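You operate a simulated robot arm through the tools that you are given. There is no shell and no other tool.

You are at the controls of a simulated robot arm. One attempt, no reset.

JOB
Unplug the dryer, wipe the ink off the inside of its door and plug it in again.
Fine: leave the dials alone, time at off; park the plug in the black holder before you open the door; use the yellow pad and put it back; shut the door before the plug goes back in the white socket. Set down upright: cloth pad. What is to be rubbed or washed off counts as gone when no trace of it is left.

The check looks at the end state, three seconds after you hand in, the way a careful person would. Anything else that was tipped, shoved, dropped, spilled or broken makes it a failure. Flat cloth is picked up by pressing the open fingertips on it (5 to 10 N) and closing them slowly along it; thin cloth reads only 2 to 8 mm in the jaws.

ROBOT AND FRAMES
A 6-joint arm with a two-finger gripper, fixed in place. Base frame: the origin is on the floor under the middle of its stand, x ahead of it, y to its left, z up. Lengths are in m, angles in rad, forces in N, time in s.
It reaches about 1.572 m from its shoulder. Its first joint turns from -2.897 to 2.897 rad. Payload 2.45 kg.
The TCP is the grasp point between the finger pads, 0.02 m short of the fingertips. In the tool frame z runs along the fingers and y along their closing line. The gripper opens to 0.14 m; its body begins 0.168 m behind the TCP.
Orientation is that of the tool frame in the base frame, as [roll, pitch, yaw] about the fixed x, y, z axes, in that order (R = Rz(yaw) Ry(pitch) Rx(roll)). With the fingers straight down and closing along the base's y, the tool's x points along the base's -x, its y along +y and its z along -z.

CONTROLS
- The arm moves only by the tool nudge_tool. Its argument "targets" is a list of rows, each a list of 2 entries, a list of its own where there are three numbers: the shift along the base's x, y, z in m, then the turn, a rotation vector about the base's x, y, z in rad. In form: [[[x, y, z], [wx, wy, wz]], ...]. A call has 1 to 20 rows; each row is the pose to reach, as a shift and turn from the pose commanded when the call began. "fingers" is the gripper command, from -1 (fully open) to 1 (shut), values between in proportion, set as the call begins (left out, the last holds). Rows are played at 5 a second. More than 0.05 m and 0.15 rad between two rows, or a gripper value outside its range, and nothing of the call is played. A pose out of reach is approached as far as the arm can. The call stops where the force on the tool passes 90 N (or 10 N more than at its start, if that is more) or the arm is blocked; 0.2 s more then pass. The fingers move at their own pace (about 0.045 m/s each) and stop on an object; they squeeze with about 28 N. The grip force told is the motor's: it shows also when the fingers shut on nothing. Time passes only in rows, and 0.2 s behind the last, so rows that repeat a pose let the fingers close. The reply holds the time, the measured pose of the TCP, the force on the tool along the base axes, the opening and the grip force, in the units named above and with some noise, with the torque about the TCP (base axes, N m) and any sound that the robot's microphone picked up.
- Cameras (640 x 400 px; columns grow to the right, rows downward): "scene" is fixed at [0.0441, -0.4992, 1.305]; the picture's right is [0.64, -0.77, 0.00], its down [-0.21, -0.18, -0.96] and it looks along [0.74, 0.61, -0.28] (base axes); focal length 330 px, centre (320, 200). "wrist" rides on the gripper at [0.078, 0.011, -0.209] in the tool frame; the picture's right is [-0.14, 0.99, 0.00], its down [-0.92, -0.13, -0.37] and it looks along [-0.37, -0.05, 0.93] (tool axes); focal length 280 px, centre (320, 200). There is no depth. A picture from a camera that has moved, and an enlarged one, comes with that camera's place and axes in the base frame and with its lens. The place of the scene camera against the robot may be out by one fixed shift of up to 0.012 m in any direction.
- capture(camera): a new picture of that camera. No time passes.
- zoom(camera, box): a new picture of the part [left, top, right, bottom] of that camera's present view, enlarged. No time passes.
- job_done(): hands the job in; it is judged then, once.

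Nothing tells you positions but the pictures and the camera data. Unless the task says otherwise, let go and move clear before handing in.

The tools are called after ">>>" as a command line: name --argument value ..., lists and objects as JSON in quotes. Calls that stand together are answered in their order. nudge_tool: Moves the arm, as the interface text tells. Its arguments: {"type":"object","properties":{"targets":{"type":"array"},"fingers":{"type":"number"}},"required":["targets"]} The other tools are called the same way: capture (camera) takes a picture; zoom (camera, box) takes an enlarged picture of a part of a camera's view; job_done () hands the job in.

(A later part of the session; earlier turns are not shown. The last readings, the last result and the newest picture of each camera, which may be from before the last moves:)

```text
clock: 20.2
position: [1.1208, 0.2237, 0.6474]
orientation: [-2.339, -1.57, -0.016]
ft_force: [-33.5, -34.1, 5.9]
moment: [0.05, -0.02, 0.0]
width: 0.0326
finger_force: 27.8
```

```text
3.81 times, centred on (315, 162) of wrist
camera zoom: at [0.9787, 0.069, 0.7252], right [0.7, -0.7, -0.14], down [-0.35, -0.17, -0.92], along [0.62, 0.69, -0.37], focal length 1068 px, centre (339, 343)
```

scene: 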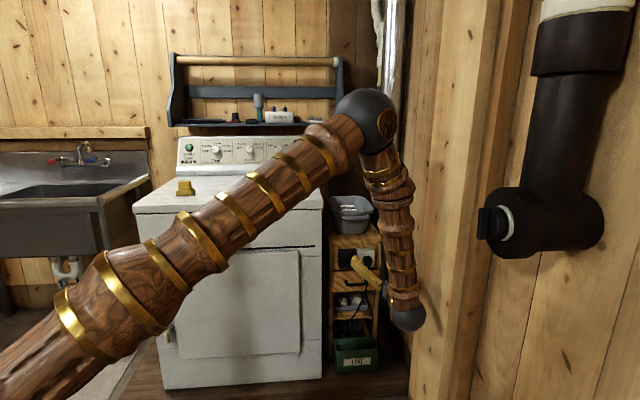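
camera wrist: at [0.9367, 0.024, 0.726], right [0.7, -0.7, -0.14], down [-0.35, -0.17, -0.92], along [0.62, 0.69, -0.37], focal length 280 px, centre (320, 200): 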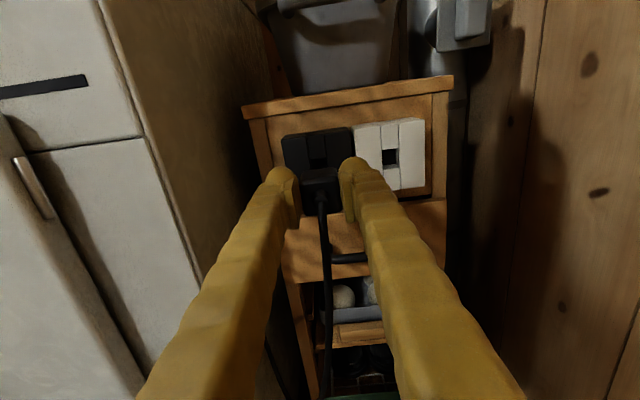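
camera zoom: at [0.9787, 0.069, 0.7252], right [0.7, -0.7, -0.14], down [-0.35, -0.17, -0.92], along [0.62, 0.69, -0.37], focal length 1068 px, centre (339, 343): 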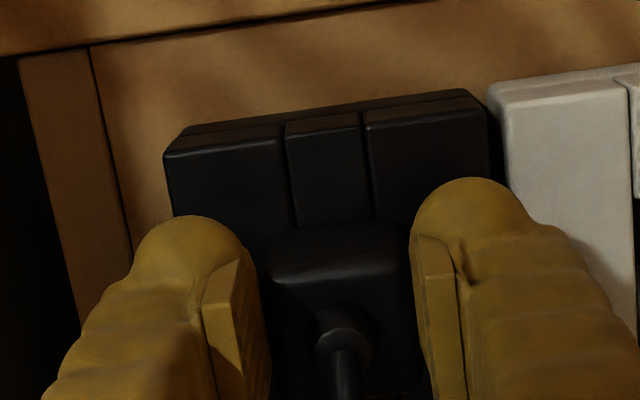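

It's firmly seated (48 N against the stop). I relieve the pressure, open, and back straight out.

>>> nudge_tool --targets '[[[-0.0014, -0.0014, 0], [0, 0, 0]], [[-0.0014, -0.0014, 0], [0, 0, 0]]]'

>>> nudge_tool --targets '[[[0, 0, 0], [0, 0, 0]], [[0, 0, 0], [0, 0, 0]], [[0, 0, 0], [0, 0, 0]], [[0, 0, 0], [0, 0, 0]], [[0, 0, 0], [0, 0, 0]]]' --fingers -0.4

>>> nudge_tool --targets '[[[-0.0141, -0.0141, 0], [0, 0, 0]], [[-0.0354, -0.0354, 0], [0, 0, 0]], [[-0.0636, -0.0636, 0], [0, 0, 0]], [[-0.0919, -0.0919, 0], [0, 0, 0]], [[-0.1202, -0.1202, 0], [0, 0, 0]]]'

>>> capture --camera "wrist"

>>> zoom --camera "wrist" --box '[265, 110, 445, 230]'

```text
clock: 20.8
position: [1.1195, 0.2247, 0.6481]
orientation: [1.489, -1.571, 2.438]
ft_force: [9.3, 0.8, -3.5]
moment: [-0.07, -0.08, -0.12]
width: 0.0327
finger_force: 28.3
```

```text
clock: 22.0
position: [1.1197, 0.2239, 0.6469]
orientation: [2.518, -1.57, 1.408]
ft_force: [0.7, 0.1, -0.1]
moment: [-0.01, -0.01, 0.01]
width: 0.0983
finger_force: 0.1
```

```text
clock: 23.2
position: [0.9975, 0.1033, 0.6458]
orientation: [2.303, -1.57, 1.623]
ft_force: [-0.2, 0.0, -0.7]
moment: [0.0, 0.03, -0.04]
width: 0.0981
finger_force: 0.0
```

```text
taken
camera wrist: at [0.8568, -0.0521, 0.7236], right [0.7, -0.7, -0.14], down [-0.35, -0.17, -0.92], along [0.62, 0.69, -0.37], focal length 280 px, centre (320, 200)
```

wrist: 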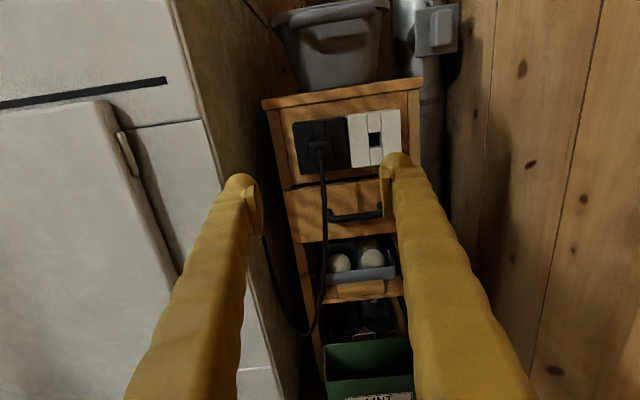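

```text
3.33 times, centred on (355, 170) of wrist
camera zoom: at [0.8568, -0.0521, 0.7236], right [0.7, -0.7, -0.14], down [-0.35, -0.17, -0.92], along [0.62, 0.69, -0.37], focal length 935 px, centre (203, 300)
```

zoom: 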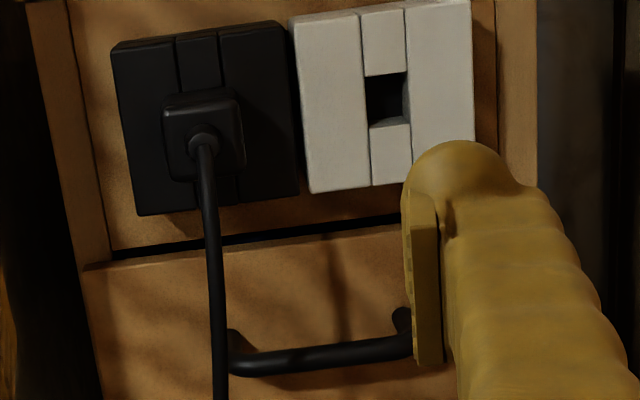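

The plug is parked in the black holder and I'm clear of it. The door spans about u −0.09…0.41, z 0.29…0.75 with its hinge on the right, and the handle bar is near u=0, v=0.83, z=0.71; I'll move in front of it and roll the gripper so that it closes vertically.

>>> nudge_tool --targets '[[[-0.0314, 0.0244, 0.0037], [-0.0694, -0.0694, 0]], [[-0.0628, 0.0489, 0.0075], [-0.1388, -0.1388, 0]], [[-0.0943, 0.0733, 0.0112], [-0.2083, -0.2083, 0]], [[-0.1257, 0.0978, 0.015], [-0.2777, -0.2777, 0]], [[-0.1571, 0.1222, 0.0187], [-0.3471, -0.3471, 0]], [[-0.1885, 0.1466, 0.0225], [-0.4165, -0.4165, 0]], [[-0.22, 0.1711, 0.0262], [-0.4859, -0.4859, 0]], [[-0.2514, 0.1955, 0.03], [-0.5554, -0.5554, 0]], [[-0.2828, 0.2199, 0.0337], [-0.6248, -0.6248, 0]], [[-0.3142, 0.2444, 0.0375], [-0.6942, -0.6942, 0]], [[-0.3457, 0.2688, 0.0412], [-0.7636, -0.7636, 0]], [[-0.3771, 0.2933, 0.045], [-0.833, -0.833, 0]], [[-0.4085, 0.3177, 0.0487], [-0.9024, -0.9024, 0]], [[-0.4399, 0.3421, 0.0525], [-0.9719, -0.9719, 0]], [[-0.4714, 0.3666, 0.0562], [-1.0413, -1.0413, 0]], [[-0.5028, 0.391, 0.06], [-1.1107, -1.1107, 0]]]'

>>> capture --camera "wrist"

>>> capture --camera "scene"

```text
clock: 26.6
position: [0.5752, 0.4818, 0.7133]
orientation: [1.602, 0.0, 2.431]
ft_force: [-0.2, 1.0, -0.1]
moment: [-0.03, 0.01, 0.03]
width: 0.0977
finger_force: 0.0
out of reach, approached as far as the arm can: row 12, 13, 14, 15, 16
```

```text
taken
camera wrist: at [0.3791, 0.3758, 0.7304], right [0.12, -0.07, 0.99], down [0.46, -0.88, -0.12], along [0.88, 0.47, -0.08], focal length 280 px, centre (320, 200)
```

wrist: 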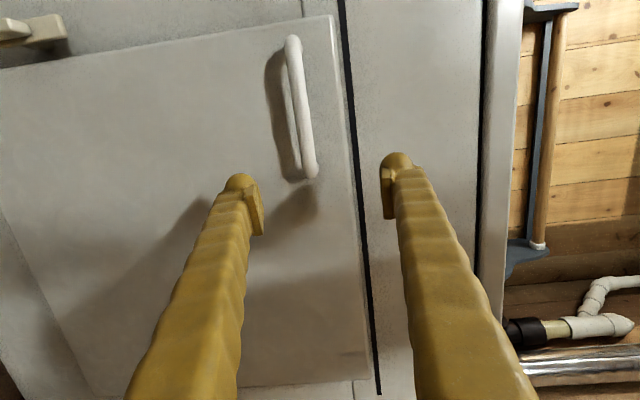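

```text
taken
```

scene: 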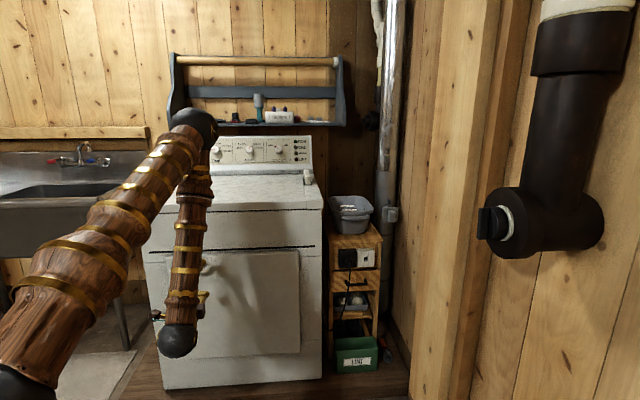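

The arm cannot fold in closer than about 0.75 m with the tool level, so it stopped short of the commanded spot. I'll step slightly forward to see which commanded pose it counts from.

>>> nudge_tool --targets '[[[0.015, 0.015, 0], [0, 0, 0]], [[0.03, 0.03, 0], [0, 0, 0]]]'

>>> zoom --camera "wrist" --box '[180, 0, 420, 240]'

```text
clock: 27.2
position: [0.6088, 0.5098, 0.7116]
orientation: [1.599, 0.0, 2.443]
ft_force: [0.5, -1.0, 0.6]
moment: [0.0, 0.03, -0.03]
width: 0.0982
finger_force: 0.1
out of reach, approached as far as the arm can: row 2
```

```text
1.67 times, centred on (300, 120) of wrist
camera zoom: at [0.4134, 0.4011, 0.7291], right [0.12, -0.07, 0.99], down [0.47, -0.88, -0.12], along [0.88, 0.48, -0.08], focal length 467 px, centre (353, 333)
```

zoom: 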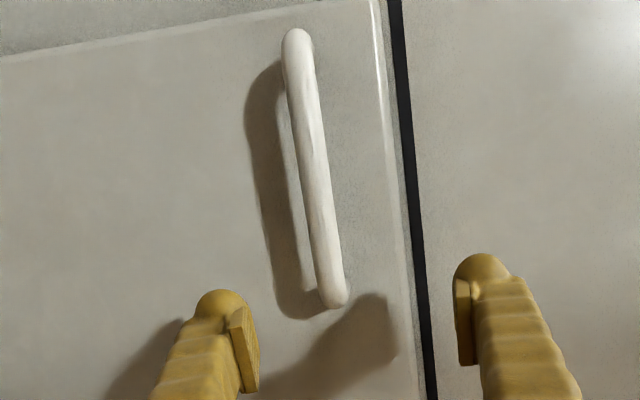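

The wrist bend limit seems to be what matters here, so I'll stay near the handle. The bar lies at about v=0.845, z=0.70, u −0.07…0.06; I'll shift left and lower to straddle it.

>>> nudge_tool --targets '[[[-0.0071, 0.0118, -0.0045], [0, 0, 0]], [[-0.0141, 0.0236, -0.009], [0, 0, 0]], [[-0.0212, 0.0354, -0.0135], [0, 0, 0]]]'

>>> zoom --camera "wrist" --box '[180, 0, 420, 240]'

>>> zoom --camera "scene" --box '[120, 200, 280, 360]'

```text
clock: 28.0
position: [0.5998, 0.5232, 0.6949]
orientation: [1.597, -0.003, 2.462]
ft_force: [0.3, 0.4, 0.2]
moment: [-0.02, 0.04, 0.04]
width: 0.098
finger_force: 0.0
out of reach, approached as far as the arm can: row 1, 2, 3
```

```text
1.67 times, centred on (300, 120) of wrist
camera zoom: at [0.4065, 0.4106, 0.7122], right [0.13, -0.07, 0.99], down [0.48, -0.87, -0.12], along [0.87, 0.49, -0.08], focal length 467 px, centre (353, 333)
```

zoom: 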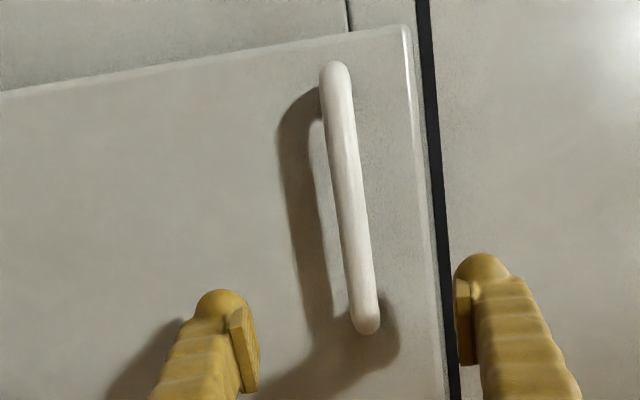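

```text
2.50 times, centred on (200, 280) of scene
camera zoom: at [0.0441, -0.4992, 1.305], right [0.64, -0.77, 0.0], down [-0.21, -0.18, -0.96], along [0.74, 0.61, -0.28], focal length 824 px, centre (620, 0)
```

zoom: 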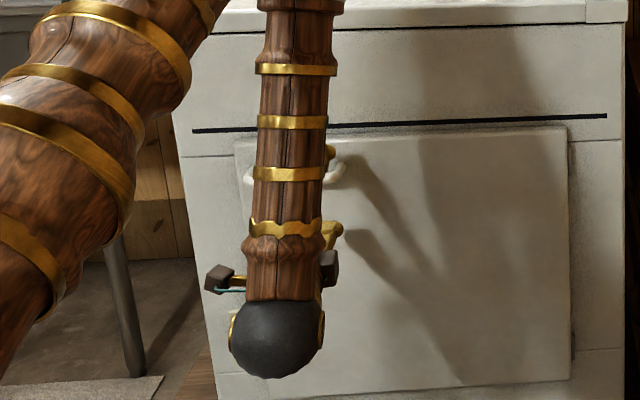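

The arm's forearm-roll joint seems to be at its stop, so the tool must point a little further left than the arm's own plane. I'll yaw the tool about 5° more to the left while moving to the handle.

>>> nudge_tool --targets '[[[0, 0, 0], [0, 0, 0.0855]], [[-0.0064, 0.0106, 0.0015], [0, 0, 0.0855]], [[-0.0129, 0.0213, 0.003], [0, 0, 0.0855]]]'

>>> zoom --camera "wrist" --box '[180, 0, 420, 240]'

```text
clock: 28.8
position: [0.5868, 0.5446, 0.6997]
orientation: [1.6, -0.002, 2.517]
ft_force: [-0.2, 0.5, -0.1]
moment: [0.01, -0.01, -0.01]
width: 0.0979
finger_force: 0.0
```

```text
1.67 times, centred on (300, 120) of wrist
camera zoom: at [0.4002, 0.4221, 0.7164], right [0.13, -0.06, 0.99], down [0.53, -0.84, -0.12], along [0.84, 0.54, -0.08], focal length 467 px, centre (353, 333)
```

zoom: 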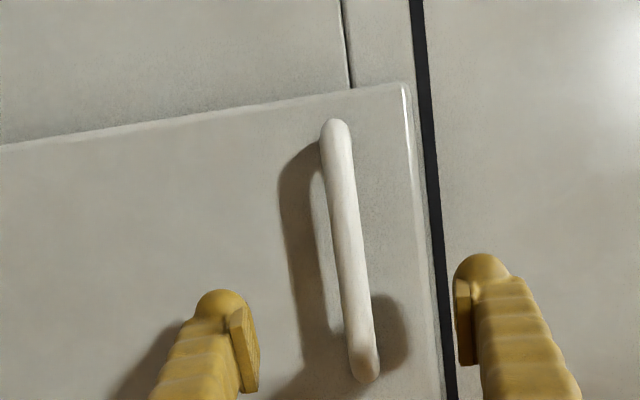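

Now it's reached exactly and the bar passes midway between the fingers. I go forward 4.5 cm and close on the bar.

>>> nudge_tool --targets '[[[0.0106, 0.0106, -0.001], [0, 0, 0]], [[0.0212, 0.0212, -0.001], [0, 0, 0]], [[0.0318, 0.0318, -0.001], [0, 0, 0]], [[0.0318, 0.0318, -0.001], [0, 0, 0]]]'

>>> capture --camera "wrist"

>>> zoom --camera "scene" --box '[150, 220, 250, 320]'

```text
clock: 29.8
position: [0.6186, 0.5779, 0.6985]
orientation: [1.601, -0.002, 2.516]
ft_force: [0.8, -0.7, 0.2]
moment: [0.0, 0.01, -0.06]
width: 0.098
finger_force: 0.0
```

```text
taken
camera wrist: at [0.4322, 0.4545, 0.7163], right [0.13, -0.06, 0.99], down [0.53, -0.84, -0.12], along [0.84, 0.54, -0.08], focal length 280 px, centre (320, 200)
```

wrist: 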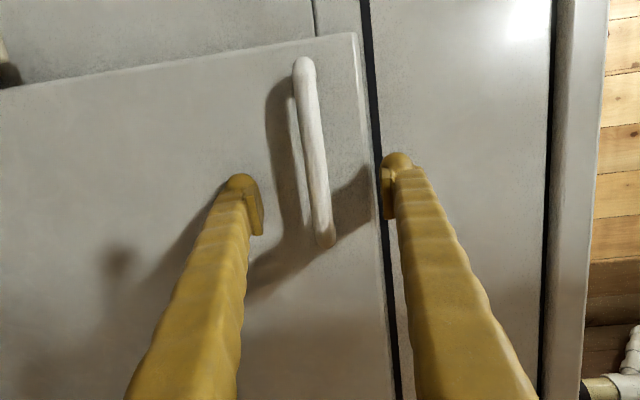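

```text
4.00 times, centred on (200, 270) of scene
camera zoom: at [0.0441, -0.4992, 1.305], right [0.64, -0.77, 0.0], down [-0.21, -0.18, -0.96], along [0.74, 0.61, -0.28], focal length 1318 px, centre (800, -80)
```

zoom: 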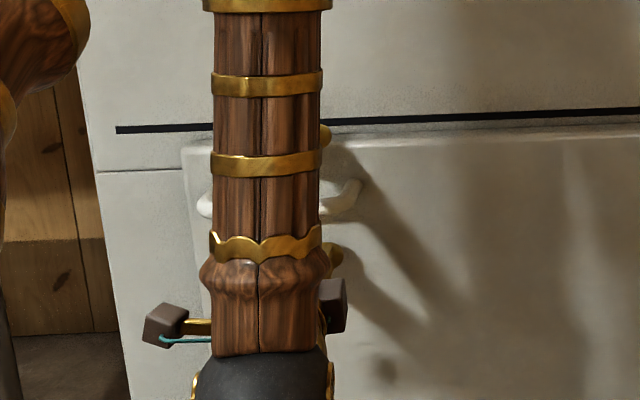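

I'll advance a few millimetres more to have the bar well inside the pads, then close.

>>> nudge_tool --targets '[[[0.0028, 0.0028, 0], [0, 0, 0]], [[0.0057, 0.0057, 0], [0, 0, 0]]]'

>>> nudge_tool --targets '[[[0, 0, 0], [0, 0, 0]], [[0, 0, 0], [0, 0, 0]], [[0, 0, 0], [0, 0, 0]], [[0, 0, 0], [0, 0, 0]], [[0, 0, 0], [0, 0, 0]], [[0, 0, 0], [0, 0, 0]], [[0, 0, 0], [0, 0, 0]]]' --fingers 1

>>> capture --camera "wrist"

```text
clock: 30.4
position: [0.625, 0.5836, 0.6993]
orientation: [1.6, -0.001, 2.518]
ft_force: [0.2, -0.6, 0.4]
moment: [0.0, -0.01, -0.01]
width: 0.0981
finger_force: 0.1
```

```text
clock: 31.5
position: [0.6239, 0.582, 0.7074]
orientation: [1.586, -0.001, 2.518]
ft_force: [-62.3, -63.4, 79.6]
moment: [2.69, -3.54, -0.89]
width: 0.0618
finger_force: 44.6
stopped in row 5: the force on the tool passed its limit at 93 N (the readings are from after the stop); the commanded pose is now the measured one
```

```text
taken
camera wrist: at [0.4365, 0.4583, 0.7216], right [0.12, -0.07, 0.99], down [0.53, -0.84, -0.12], along [0.84, 0.54, -0.06], focal length 280 px, centre (320, 200)
```

wrist: 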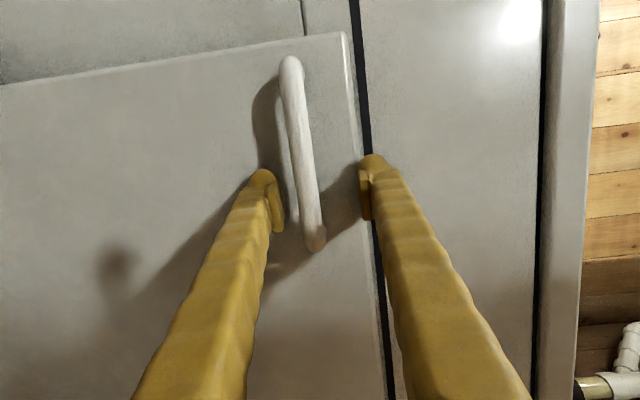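

The upper fingertip caught the bevel of the door's top edge: I was too deep. I open, back off about 16 mm, and restore the height.

>>> nudge_tool --targets '[[[-0.0028, -0.0028, 0], [0, 0, 0]], [[-0.0085, -0.0085, 0], [0, 0, 0]], [[-0.0113, -0.0113, -0.003], [0, 0, 0]], [[-0.0113, -0.0113, -0.0085], [0, 0, 0]]]' --fingers -0.2

>>> capture --camera "wrist"

>>> zoom --camera "scene" --box '[140, 220, 320, 380]'

```text
clock: 32.5
position: [0.6127, 0.5712, 0.6932]
orientation: [1.595, -0.001, 2.517]
ft_force: [0.0, -0.3, 0.2]
moment: [0.0, 0.01, 0.0]
width: 0.0838
finger_force: 0.0
```

```text
taken
camera wrist: at [0.427, 0.4479, 0.7093], right [0.13, -0.06, 0.99], down [0.53, -0.84, -0.12], along [0.84, 0.54, -0.07], focal length 280 px, centre (320, 200)
```

wrist: 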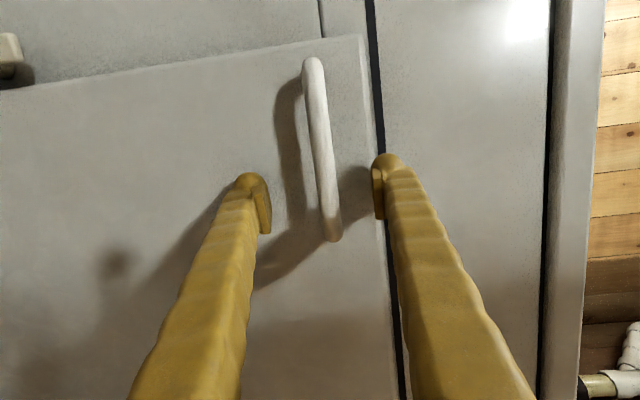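

```text
2.50 times, centred on (230, 300) of scene
camera zoom: at [0.0441, -0.4992, 1.305], right [0.64, -0.77, 0.0], down [-0.21, -0.18, -0.96], along [0.74, 0.61, -0.28], focal length 824 px, centre (545, -50)
```

zoom: 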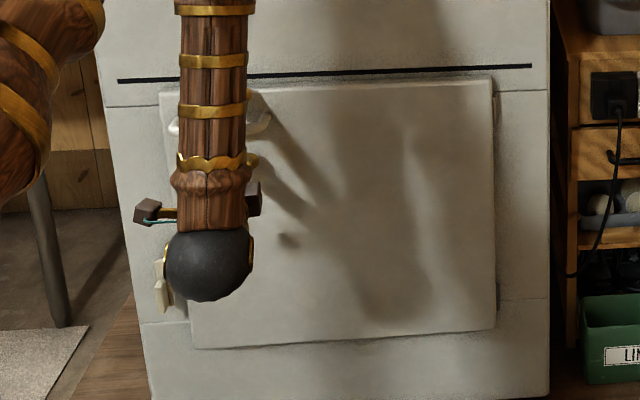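

Clear again with no force. I raise 6 mm to centre on the bar and close.

>>> nudge_tool --targets '[[[0, 0, 0.006], [0, 0, 0]], [[0, 0, 0.006], [0, 0, 0]]]'

>>> nudge_tool --targets '[[[0, 0, 0], [0, 0, 0]], [[0, 0, 0], [0, 0, 0]], [[0, 0, 0], [0, 0, 0]], [[0, 0, 0], [0, 0, 0]], [[0, 0, 0], [0, 0, 0]], [[0, 0, 0], [0, 0, 0]]]' --fingers 1

>>> capture --camera "wrist"

```text
clock: 33.1
position: [0.6118, 0.5717, 0.6984]
orientation: [1.597, 0.0, 2.516]
ft_force: [0.3, 0.3, -0.3]
moment: [0.03, 0.02, 0.01]
width: 0.0842
finger_force: 0.1
```

```text
clock: 34.5
position: [0.6137, 0.572, 0.7004]
orientation: [1.593, 0.001, 2.517]
ft_force: [-0.8, 0.2, 8.3]
moment: [0.19, 0.26, 0.0]
width: 0.0109
finger_force: 37.9
```

```text
taken
camera wrist: at [0.4266, 0.4481, 0.7157], right [0.13, -0.06, 0.99], down [0.53, -0.84, -0.12], along [0.84, 0.54, -0.07], focal length 280 px, centre (320, 200)
```

wrist: 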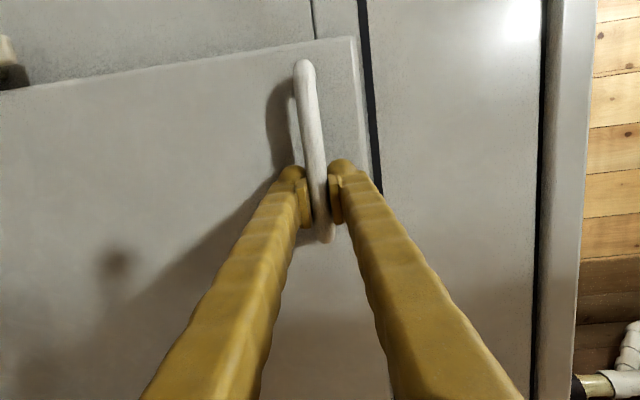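

The bar is gripped. I try the first few degrees of opening along the hinge arc.

>>> nudge_tool --targets '[[[-0.0043, -0.0054, 0], [0, 0, 0.0175]], [[-0.0086, -0.0107, 0], [0, 0, 0.0349]], [[-0.0167, -0.0217, 0], [0, 0, 0.0698]], [[-0.0245, -0.0329, 0], [0, 0, 0.1047]]]'

>>> capture --camera "wrist"

>>> zoom --camera "scene" --box '[140, 220, 320, 380]'

```text
clock: 35.5
position: [0.5894, 0.5392, 0.6996]
orientation: [1.594, 0.0, 2.621]
ft_force: [32.0, -20.0, 18.3]
moment: [0.17, 0.38, -0.03]
width: 0.0111
finger_force: 37.7
```

```text
taken
camera wrist: at [0.4164, 0.3964, 0.7154], right [0.13, -0.05, 0.99], down [0.61, -0.78, -0.12], along [0.78, 0.62, -0.07], focal length 280 px, centre (320, 200)
```

wrist: 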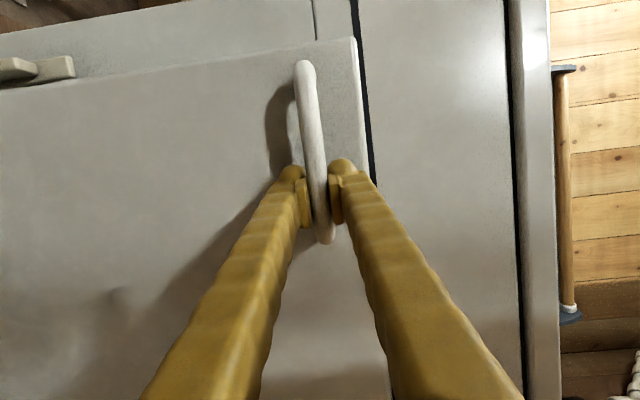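

```text
2.50 times, centred on (230, 300) of scene
camera zoom: at [0.0441, -0.4992, 1.305], right [0.64, -0.77, 0.0], down [-0.21, -0.18, -0.96], along [0.74, 0.61, -0.28], focal length 824 px, centre (545, -50)
```

zoom: 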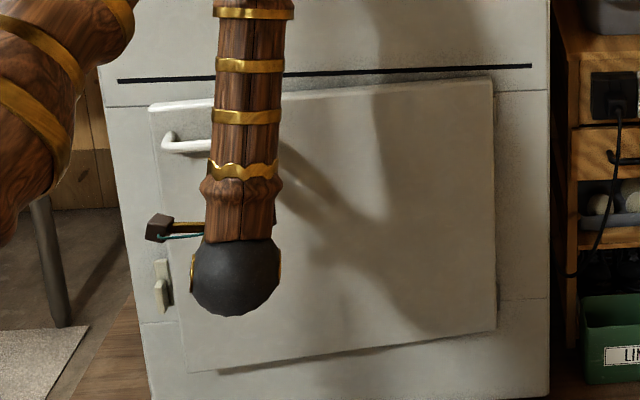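

The door swings open; the sideways force shows the hinge sits a little deeper than I assumed. I correct for that and continue to 18°.

>>> nudge_tool --targets '[[[0.0018, -0.0018, 0], [0, 0, 0]], [[-0.008, -0.0199, 0], [0, 0, 0.0524]], [[-0.0169, -0.0386, 0], [0, 0, 0.1047]], [[-0.0248, -0.0577, 0], [0, 0, 0.1571]], [[-0.0318, -0.0772, 0], [0, 0, 0.2094]]]'

>>> capture --camera "wrist"

>>> capture --camera "scene"

```text
clock: 36.7
position: [0.5537, 0.4593, 0.6995]
orientation: [1.593, -0.001, 2.83]
ft_force: [-29.8, 9.2, 45.9]
moment: [-0.05, 0.4, -0.57]
width: 0.011
finger_force: 38.2
```

```text
taken
camera wrist: at [0.4156, 0.2845, 0.7155], right [0.14, -0.02, 0.99], down [0.76, -0.63, -0.12], along [0.63, 0.77, -0.07], focal length 280 px, centre (320, 200)
```

wrist: 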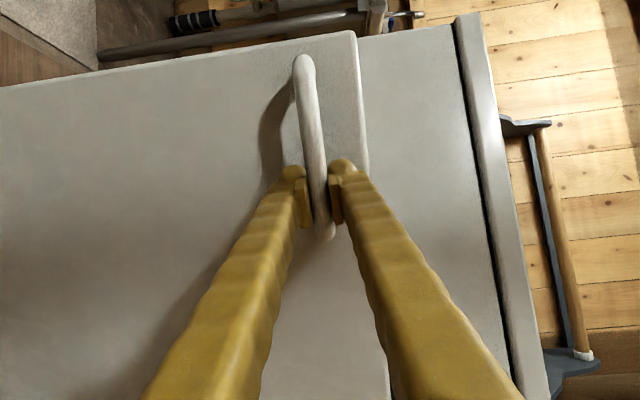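

```text
taken
```

scene: 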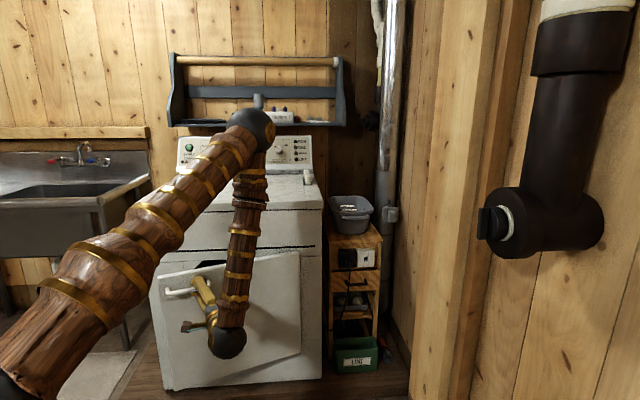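

The door is about 18° open. I relieve the built-up vertical load a little and continue to about 36°.

>>> nudge_tool --targets '[[[-0.003, 0.0021, 0.002], [0, 0, 0]], [[-0.0094, -0.0175, 0.002], [0, 0, 0.0524]], [[-0.0148, -0.0373, 0.002], [0, 0, 0.1047]], [[-0.0191, -0.0575, 0.002], [0, 0, 0.1571]]]'

>>> nudge_tool --targets '[[[-0.0033, -0.0203, 0], [0, 0, 0.0524]], [[-0.0056, -0.0408, 0], [0, 0, 0.1047]], [[-0.0067, -0.0614, 0], [0, 0, 0.1571]]]'

>>> capture --camera "wrist"

>>> capture --camera "scene"

```text
clock: 37.7
position: [0.537, 0.4026, 0.7003]
orientation: [1.596, 0.0, 2.989]
ft_force: [20.5, -6.0, -27.0]
moment: [0.12, 0.04, -0.81]
width: 0.0109
finger_force: 37.7
```

```text
clock: 38.5
position: [0.5305, 0.3436, 0.6998]
orientation: [1.596, -0.003, -3.137]
ft_force: [22.2, -2.6, -49.0]
moment: [0.22, -0.12, -0.78]
width: 0.0113
finger_force: 38.3
```

```text
taken
camera wrist: at [0.4518, 0.134, 0.7164], right [0.14, 0.03, 0.99], down [0.92, -0.37, -0.12], along [0.36, 0.93, -0.08], focal length 280 px, centre (320, 200)
```

wrist: 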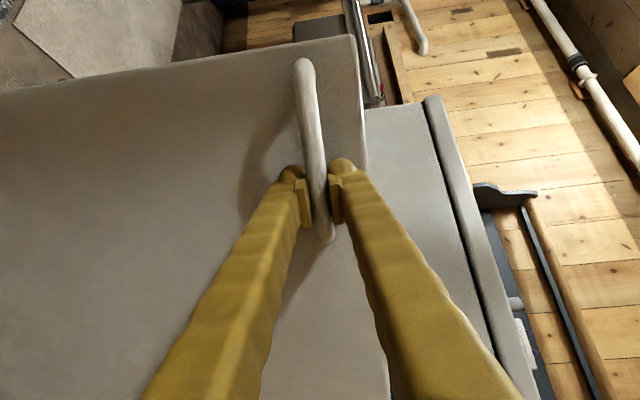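

```text
taken
```

scene: 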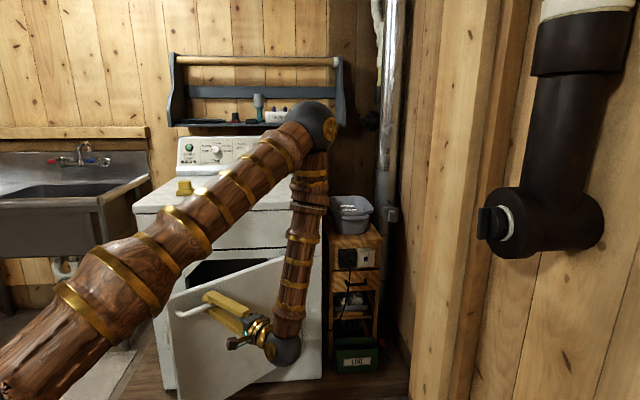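

The door is now about 36° open. I continue along the arc to 60°, easing the vertical load.

>>> nudge_tool --targets '[[[-0.0001, -0.0206, -0.002], [0, 0, 0.0524]], [[0.0009, -0.0412, -0.002], [0, 0, 0.1047]], [[0.003, -0.0617, -0.002], [0, 0, 0.1571]], [[0.0062, -0.0821, -0.002], [0, 0, 0.2094]]]'

>>> nudge_tool --targets '[[[0.0042, -0.0202, 0], [0, 0, 0.0524]], [[0.0094, -0.0401, 0], [0, 0, 0.1047]], [[0.0157, -0.0597, 0], [0, 0, 0.1571]], [[0.0231, -0.079, 0], [0, 0, 0.2094]]]'

>>> capture --camera "scene"

>>> capture --camera "wrist"

```text
clock: 39.5
position: [0.536, 0.2616, 0.6999]
orientation: [1.597, -0.003, -2.925]
ft_force: [-32.4, -5.5, -20.8]
moment: [0.12, 0.0, -0.52]
width: 0.0112
finger_force: 37.7
```

```text
clock: 40.5
position: [0.561, 0.1806, 0.6987]
orientation: [1.595, -0.001, -2.72]
ft_force: [-27.7, -13.0, -28.0]
moment: [0.09, 0.12, -0.87]
width: 0.0112
finger_force: 38.0
```

```text
taken
```

scene: 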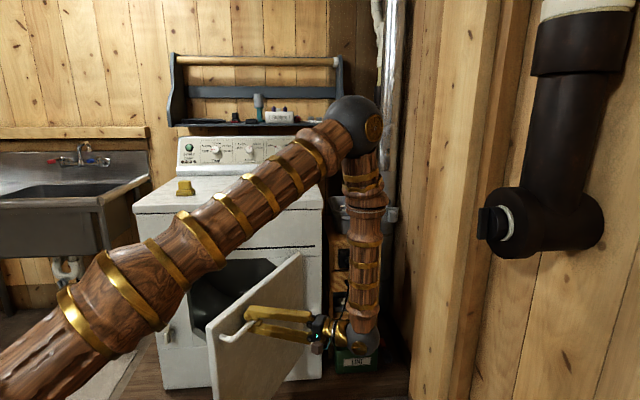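

```text
taken
camera wrist: at [0.5742, -0.0415, 0.716], right [0.12, 0.08, 0.99], down [0.99, 0.04, -0.12], along [-0.05, 1.0, -0.07], focal length 280 px, centre (320, 200)
```

wrist: 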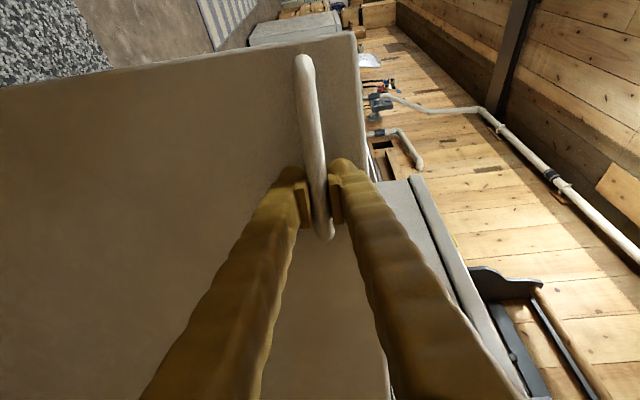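

The door stands at about 60°. Now I release the bar and back straight off it.

>>> nudge_tool --targets '[[[0, 0, 0], [0, 0, 0]], [[0, 0, 0], [0, 0, 0]], [[0, 0, 0], [0, 0, 0]], [[0, 0, 0], [0, 0, 0]], [[0, 0, 0], [0, 0, 0]]]' --fingers -0.2

>>> nudge_tool --targets '[[[0.0103, -0.0228, 0], [0, 0, 0]], [[0.0205, -0.0456, 0], [0, 0, 0]], [[0.0308, -0.0684, 0], [0, 0, 0]], [[0.041, -0.0912, 0], [0, 0, 0]]]'

>>> capture --camera "scene"

>>> capture --camera "wrist"

```text
clock: 41.7
position: [0.5617, 0.1821, 0.7012]
orientation: [1.594, 0.0, -2.719]
ft_force: [-0.8, 0.9, 0.0]
moment: [0.0, 0.0, 0.0]
width: 0.0839
finger_force: 0.2
```

```text
clock: 42.7
position: [0.6017, 0.0908, 0.6984]
orientation: [1.595, 0.001, -2.719]
ft_force: [0.5, -0.6, 0.1]
moment: [0.03, -0.02, 0.01]
width: 0.0842
finger_force: 0.1
```

```text
taken
```

scene: 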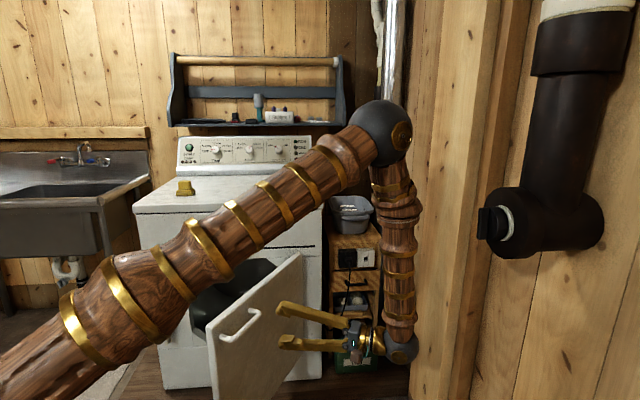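

```text
taken
camera wrist: at [0.6147, -0.1319, 0.7145], right [0.12, 0.08, 0.99], down [0.99, 0.04, -0.12], along [-0.05, 1.0, -0.07], focal length 280 px, centre (320, 200)
```

wrist: 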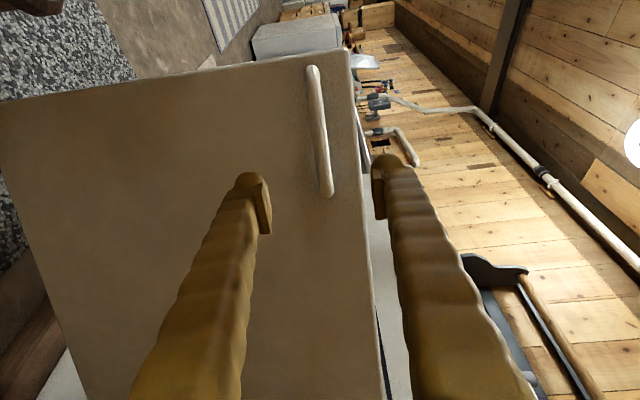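

The door holds its position. I raise the arm and turn the gripper to point straight down.

>>> nudge_tool --targets '[[[-0.0067, 0.0042, 0.035], [-0.1194, -0.0537, 0]], [[-0.0133, 0.0083, 0.07], [-0.2388, -0.1073, 0]], [[-0.02, 0.0125, 0.105], [-0.3582, -0.161, 0]], [[-0.0267, 0.0167, 0.14], [-0.4775, -0.2147, 0]], [[-0.0333, 0.0208, 0.175], [-0.5969, -0.2683, 0]], [[-0.04, 0.025, 0.21], [-0.7163, -0.322, 0]], [[-0.0467, 0.0292, 0.245], [-0.8357, -0.3757, 0]], [[-0.0533, 0.0333, 0.28], [-0.9551, -0.4293, 0]], [[-0.06, 0.0375, 0.315], [-1.0745, -0.483, 0]], [[-0.0667, 0.0417, 0.35], [-1.1938, -0.5367, 0]], [[-0.0733, 0.0458, 0.385], [-1.3132, -0.5903, 0]], [[-0.08, 0.05, 0.42], [-1.4326, -0.644, 0]]]'

>>> capture --camera "wrist"

>>> capture --camera "scene"

```text
clock: 45.3
position: [0.5224, 0.1401, 1.1209]
orientation: [-3.117, 0.001, -2.72]
ft_force: [-0.2, -0.1, 0.6]
moment: [0.04, -0.01, 0.01]
width: 0.0838
finger_force: 0.1
```

```text
taken
camera wrist: at [0.4427, 0.1237, 1.3293], right [-0.28, 0.96, -0.03], down [0.89, 0.27, 0.37], along [0.36, 0.08, -0.93], focal length 280 px, centre (320, 200)
```

wrist: 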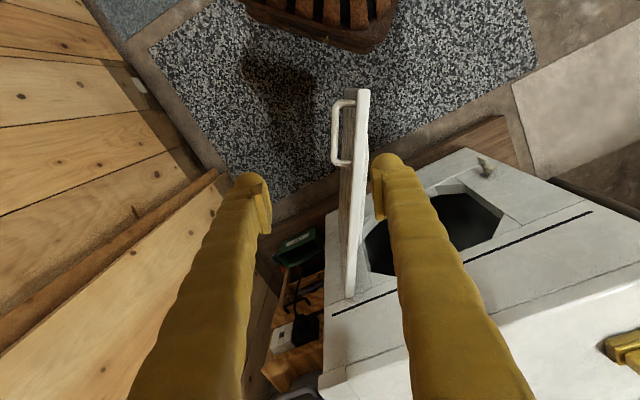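

```text
taken
```

scene: 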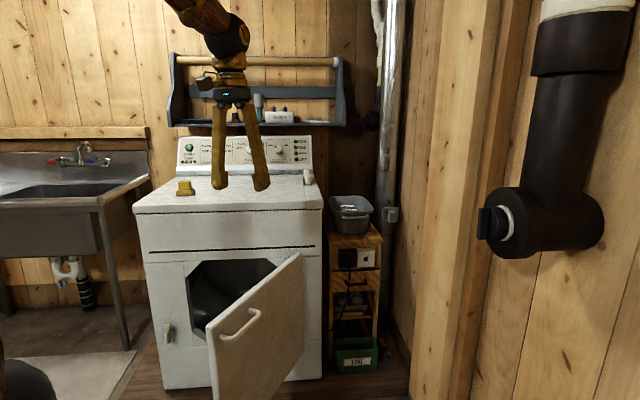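

The door stands at 60° and the view from above confirms its hinge at about (u 0.41, v 0.87). I'll close the fingers, pass over the door to its inner side, and lower them to push it further open.

>>> nudge_tool --targets '[[[-0.0109, 0.0384, 0], [0, 0, 0]], [[-0.0218, 0.0768, 0], [0, 0, 0]], [[-0.0326, 0.1151, 0], [0, 0, 0]], [[-0.0435, 0.1535, 0], [0, 0, 0]], [[-0.0544, 0.1919, 0], [0, 0, 0]], [[-0.0544, 0.1919, -0.04], [0, 0, 0]], [[-0.0544, 0.1919, -0.08], [0, 0, 0]], [[-0.0544, 0.1919, -0.12], [0, 0, 0]], [[-0.0544, 0.1919, -0.16], [0, 0, 0]], [[-0.0544, 0.1919, -0.2], [0, 0, 0]], [[-0.0544, 0.1919, -0.24], [0, 0, 0]]]' --fingers 1

>>> capture --camera "wrist"

>>> capture --camera "scene"

```text
clock: 47.7
position: [0.4685, 0.3325, 0.8789]
orientation: [-3.117, 0.002, -2.718]
ft_force: [0.4, 0.3, 0.3]
moment: [-0.04, -0.02, 0.02]
width: 0.0001
finger_force: 28.3
```

```text
taken
camera wrist: at [0.3887, 0.314, 1.0882], right [-0.28, 0.96, -0.02], down [0.89, 0.27, 0.37], along [0.36, 0.08, -0.93], focal length 280 px, centre (320, 200)
```

wrist: 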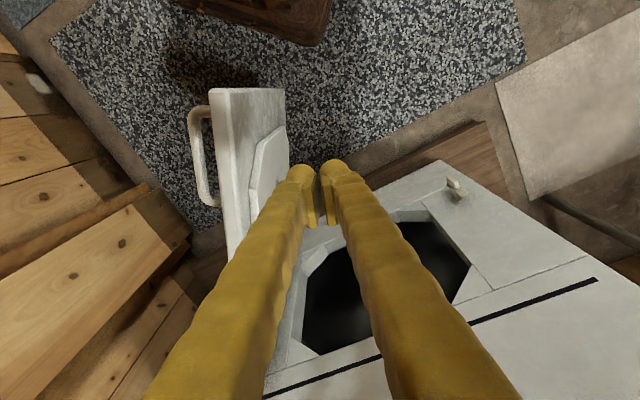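

```text
taken
```

scene: 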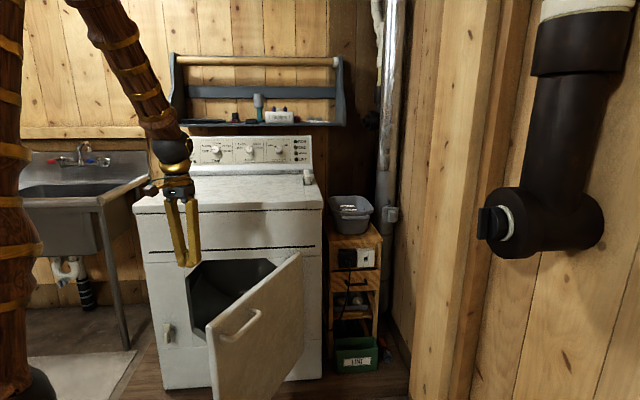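

The inner side of the door carries a raised octagonal plate. I lower the closed fingers inside the door and push it open along its arc.

>>> nudge_tool --targets '[[[0, 0, -0.044], [0, 0, 0]], [[0, 0, -0.088], [0, 0, 0]], [[0, 0, -0.132], [0, 0, 0]], [[0, 0, -0.176], [0, 0, 0]], [[0, 0, -0.22], [0, 0, 0]]]'

>>> capture --camera "wrist"

>>> capture --camera "scene"

```text
clock: 48.9
position: [0.4692, 0.3316, 0.6587]
orientation: [-3.117, -0.002, -2.719]
ft_force: [-0.2, 0.3, 0.3]
moment: [0.0, -0.03, -0.02]
width: 0.0001
finger_force: 27.5
```

```text
taken
camera wrist: at [0.3896, 0.3128, 0.8681], right [-0.28, 0.96, -0.02], down [0.89, 0.27, 0.37], along [0.36, 0.08, -0.93], focal length 280 px, centre (320, 200)
```

wrist: 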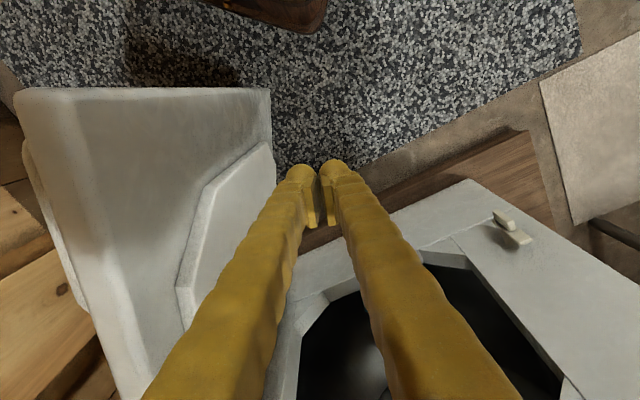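

```text
taken
```

scene: 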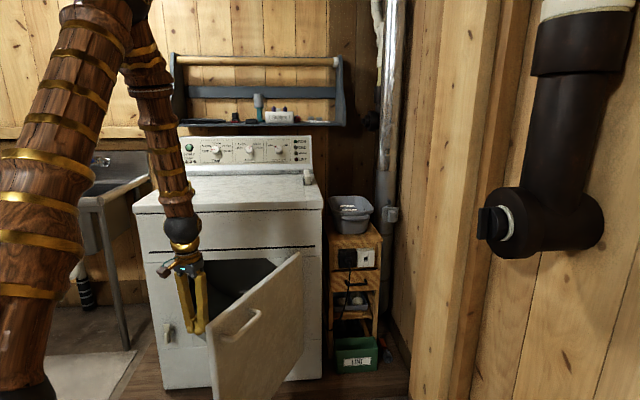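

The fingers are inside the door. I push it gently along its arc towards 90°.

>>> nudge_tool --targets '[[[0.0087, -0.0333, 0], [0, 0, 0]], [[0.0173, -0.0667, 0], [0, 0, 0]], [[0.0204, -0.0849, 0], [0, 0, 0]], [[0.0242, -0.103, 0], [0, 0, 0]], [[0.0288, -0.1208, 0], [0, 0, 0]], [[0.0342, -0.1385, 0], [0, 0, 0]], [[0.0402, -0.1559, 0], [0, 0, 0]], [[0.0472, -0.173, 0], [0, 0, 0]], [[0.0549, -0.1898, 0], [0, 0, 0]], [[0.0633, -0.2063, 0], [0, 0, 0]], [[0.0723, -0.2223, 0], [0, 0, 0]], [[0.0821, -0.2379, 0], [0, 0, 0]], [[0.0925, -0.2531, 0], [0, 0, 0]], [[0.1036, -0.2679, 0], [0, 0, 0]]]'

>>> capture --camera "wrist"

>>> capture --camera "scene"

```text
clock: 51.9
position: [0.5692, 0.0634, 0.66]
orientation: [-3.116, 0.0, -2.72]
ft_force: [-0.4, 1.0, -0.6]
moment: [-0.08, -0.03, -0.01]
width: 0.0
finger_force: 27.9
```

```text
taken
camera wrist: at [0.4911, 0.0459, 0.8684], right [-0.28, 0.96, -0.02], down [0.89, 0.27, 0.37], along [0.36, 0.08, -0.93], focal length 280 px, centre (320, 200)
```

wrist: 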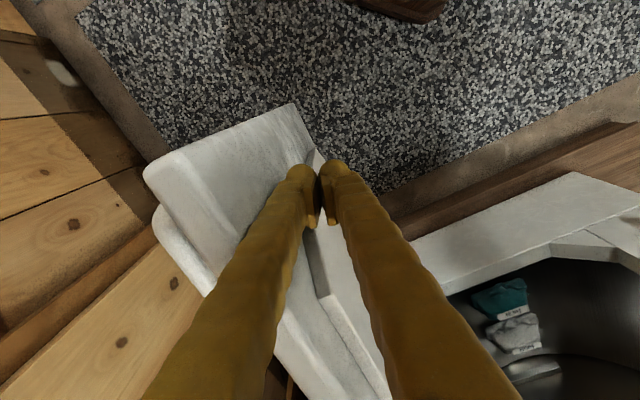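

```text
taken
```

scene: 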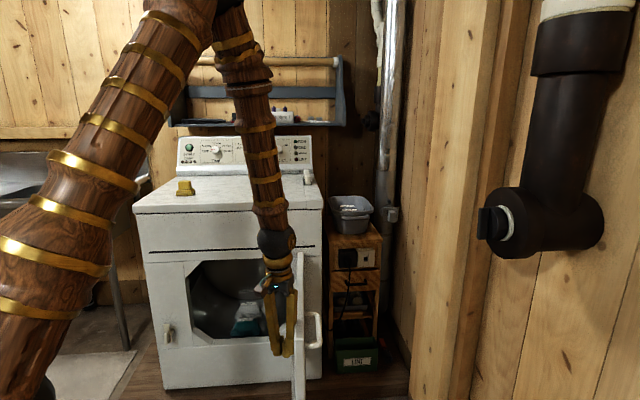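

The door is at roughly 88°. I keep pushing slowly towards about 107°.

>>> nudge_tool --targets '[[[0.0117, -0.0142, 0], [0, 0, 0]], [[0.024, -0.028, 0], [0, 0, 0]], [[0.037, -0.0411, 0], [0, 0, 0]], [[0.0505, -0.0537, 0], [0, 0, 0]], [[0.0646, -0.0657, 0], [0, 0, 0]], [[0.0791, -0.0771, 0], [0, 0, 0]], [[0.094, -0.0878, 0], [0, 0, 0]], [[0.094, -0.0878, 0], [0, 0, 0]]]'

>>> capture --camera "wrist"

>>> capture --camera "scene"

```text
clock: 53.7
position: [0.6649, -0.0248, 0.6588]
orientation: [-3.117, -0.002, -2.719]
ft_force: [-0.4, 0.3, -0.9]
moment: [-0.04, -0.02, -0.05]
width: 0.0
finger_force: 28.2
```

```text
taken
camera wrist: at [0.5854, -0.0415, 0.8679], right [-0.28, 0.96, -0.02], down [0.89, 0.27, 0.37], along [0.36, 0.08, -0.93], focal length 280 px, centre (320, 200)
```

wrist: 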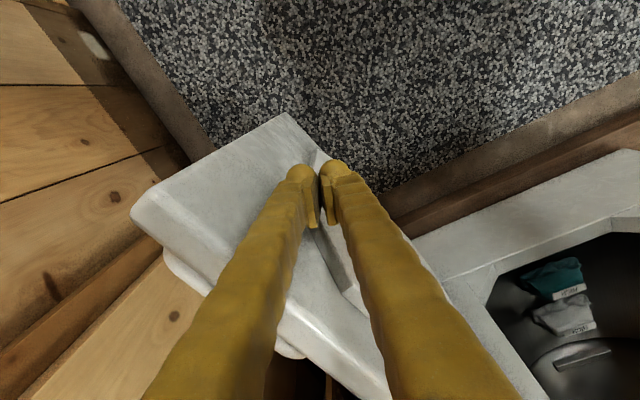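

```text
taken
```

scene: 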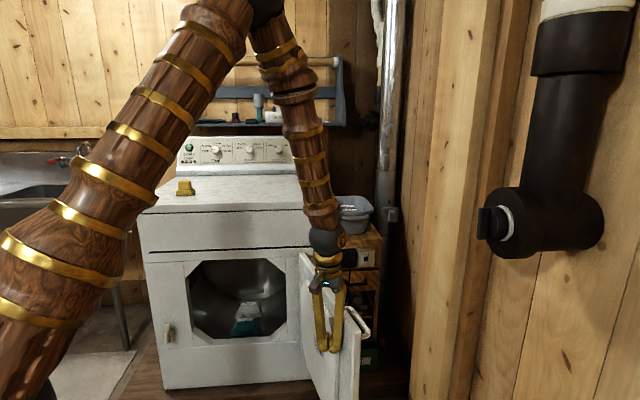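

The door is past 100°. I back the fingers away from it and rise, then look at its inner face.

>>> nudge_tool --targets '[[[-0.035, 0.0212, 0], [0, 0, 0]], [[-0.0707, 0.0424, 0], [0, 0, 0]], [[-0.1061, 0.0636, 0.03], [0, 0, 0]], [[-0.1414, 0.0849, 0.07], [0, 0, 0]], [[-0.1768, 0.1061, 0.11], [0, 0, 0]], [[-0.1768, 0.1061, 0.15], [0, 0, 0]], [[-0.1768, 0.1061, 0.19], [0, 0, 0]], [[-0.1768, 0.1061, 0.23], [0, 0, 0]]]'

>>> capture --camera "wrist"

>>> capture --camera "scene"

>>> zoom --camera "scene" --box '[280, 240, 380, 400]'

```text
refused: row 3 steps farther than a row can; nothing moved
```

```text
taken
camera wrist: at [0.5854, -0.0415, 0.8679], right [-0.28, 0.96, -0.02], down [0.89, 0.27, 0.37], along [0.36, 0.08, -0.93], focal length 280 px, centre (320, 200)
```

wrist: 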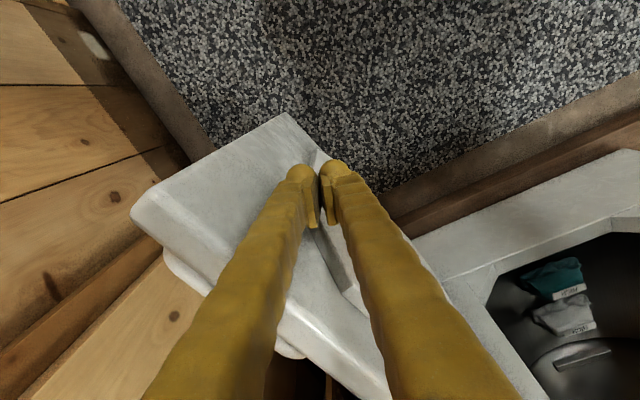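

```text
taken
```

scene: 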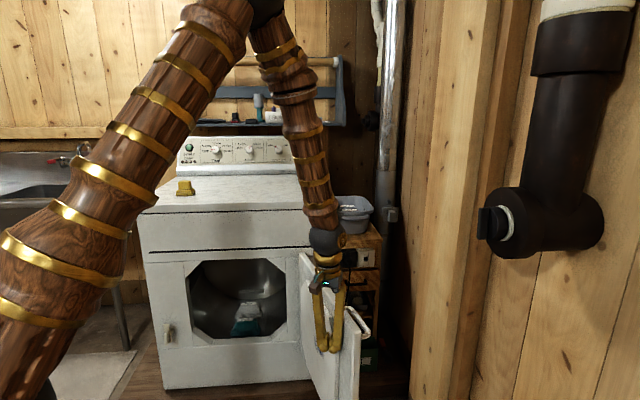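

```text
2.50 times, centred on (330, 320) of scene
camera zoom: at [0.0441, -0.4992, 1.305], right [0.64, -0.77, 0.0], down [-0.21, -0.18, -0.96], along [0.74, 0.61, -0.28], focal length 824 px, centre (295, -100)
```

zoom: 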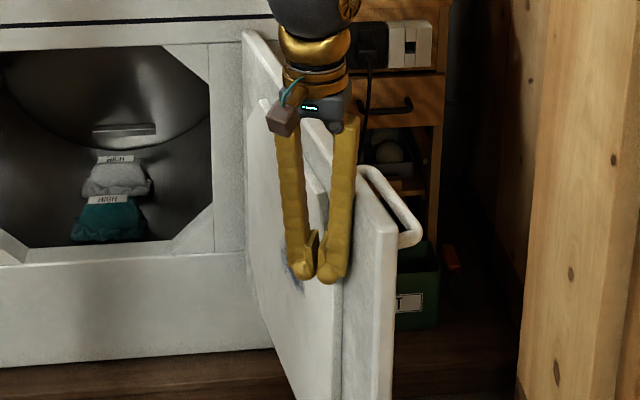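

I can make out bluish ink on the inner plate near the fingers. The last call was refused for too large a step; I repeat it with smaller ones.

>>> nudge_tool --targets '[[[-0.03, 0.018, 0], [0, 0, 0]], [[-0.06, 0.036, 0], [0, 0, 0]], [[-0.09, 0.054, 0.015], [0, 0, 0]], [[-0.12, 0.072, 0.045], [0, 0, 0]], [[-0.15, 0.09, 0.075], [0, 0, 0]], [[-0.1768, 0.1061, 0.11], [0, 0, 0]], [[-0.1768, 0.1061, 0.155], [0, 0, 0]], [[-0.1768, 0.1061, 0.2], [0, 0, 0]], [[-0.1768, 0.1061, 0.24], [0, 0, 0]]]'

>>> capture --camera "wrist"

>>> capture --camera "scene"

>>> zoom --camera "scene" --box '[280, 240, 380, 400]'

```text
clock: 55.7
position: [0.487, 0.0818, 0.9019]
orientation: [-3.119, 0.0, -2.72]
ft_force: [-0.3, 0.1, 0.1]
moment: [0.0, 0.02, 0.02]
width: 0.0003
finger_force: 28.0
```

```text
taken
camera wrist: at [0.4082, 0.0644, 1.1108], right [-0.28, 0.96, -0.02], down [0.89, 0.27, 0.37], along [0.36, 0.08, -0.93], focal length 280 px, centre (320, 200)
```

wrist: 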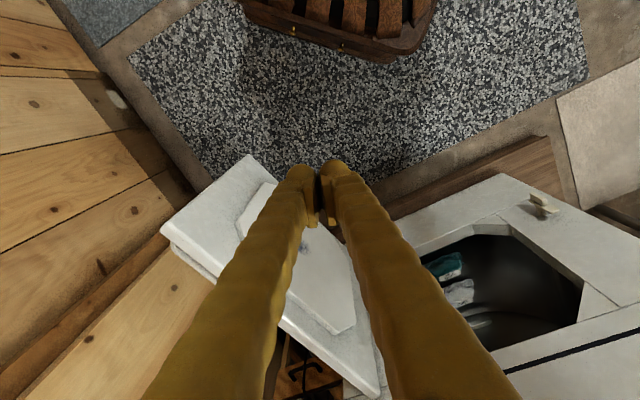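

```text
taken
```

scene: 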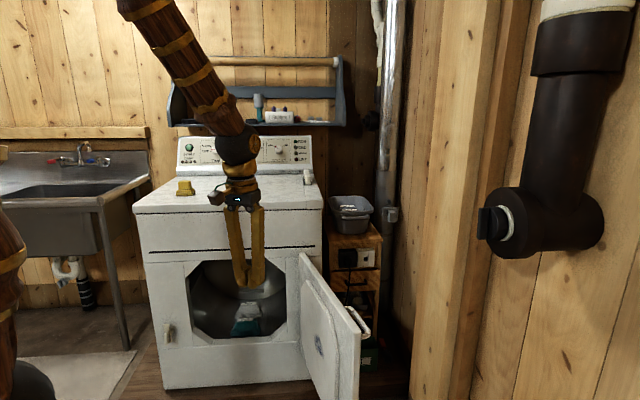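

```text
2.50 times, centred on (330, 320) of scene
camera zoom: at [0.0441, -0.4992, 1.305], right [0.64, -0.77, 0.0], down [-0.21, -0.18, -0.96], along [0.74, 0.61, -0.28], focal length 824 px, centre (295, -100)
```

zoom: 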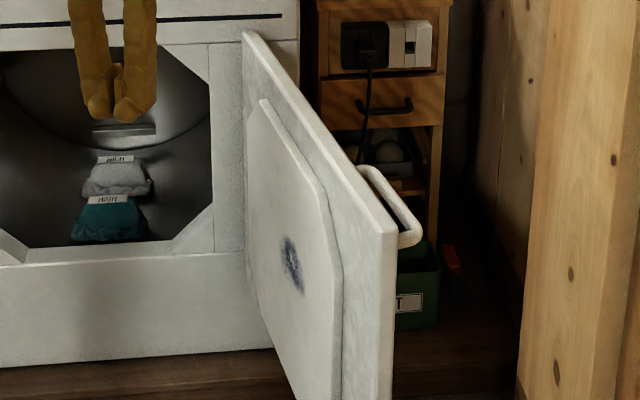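

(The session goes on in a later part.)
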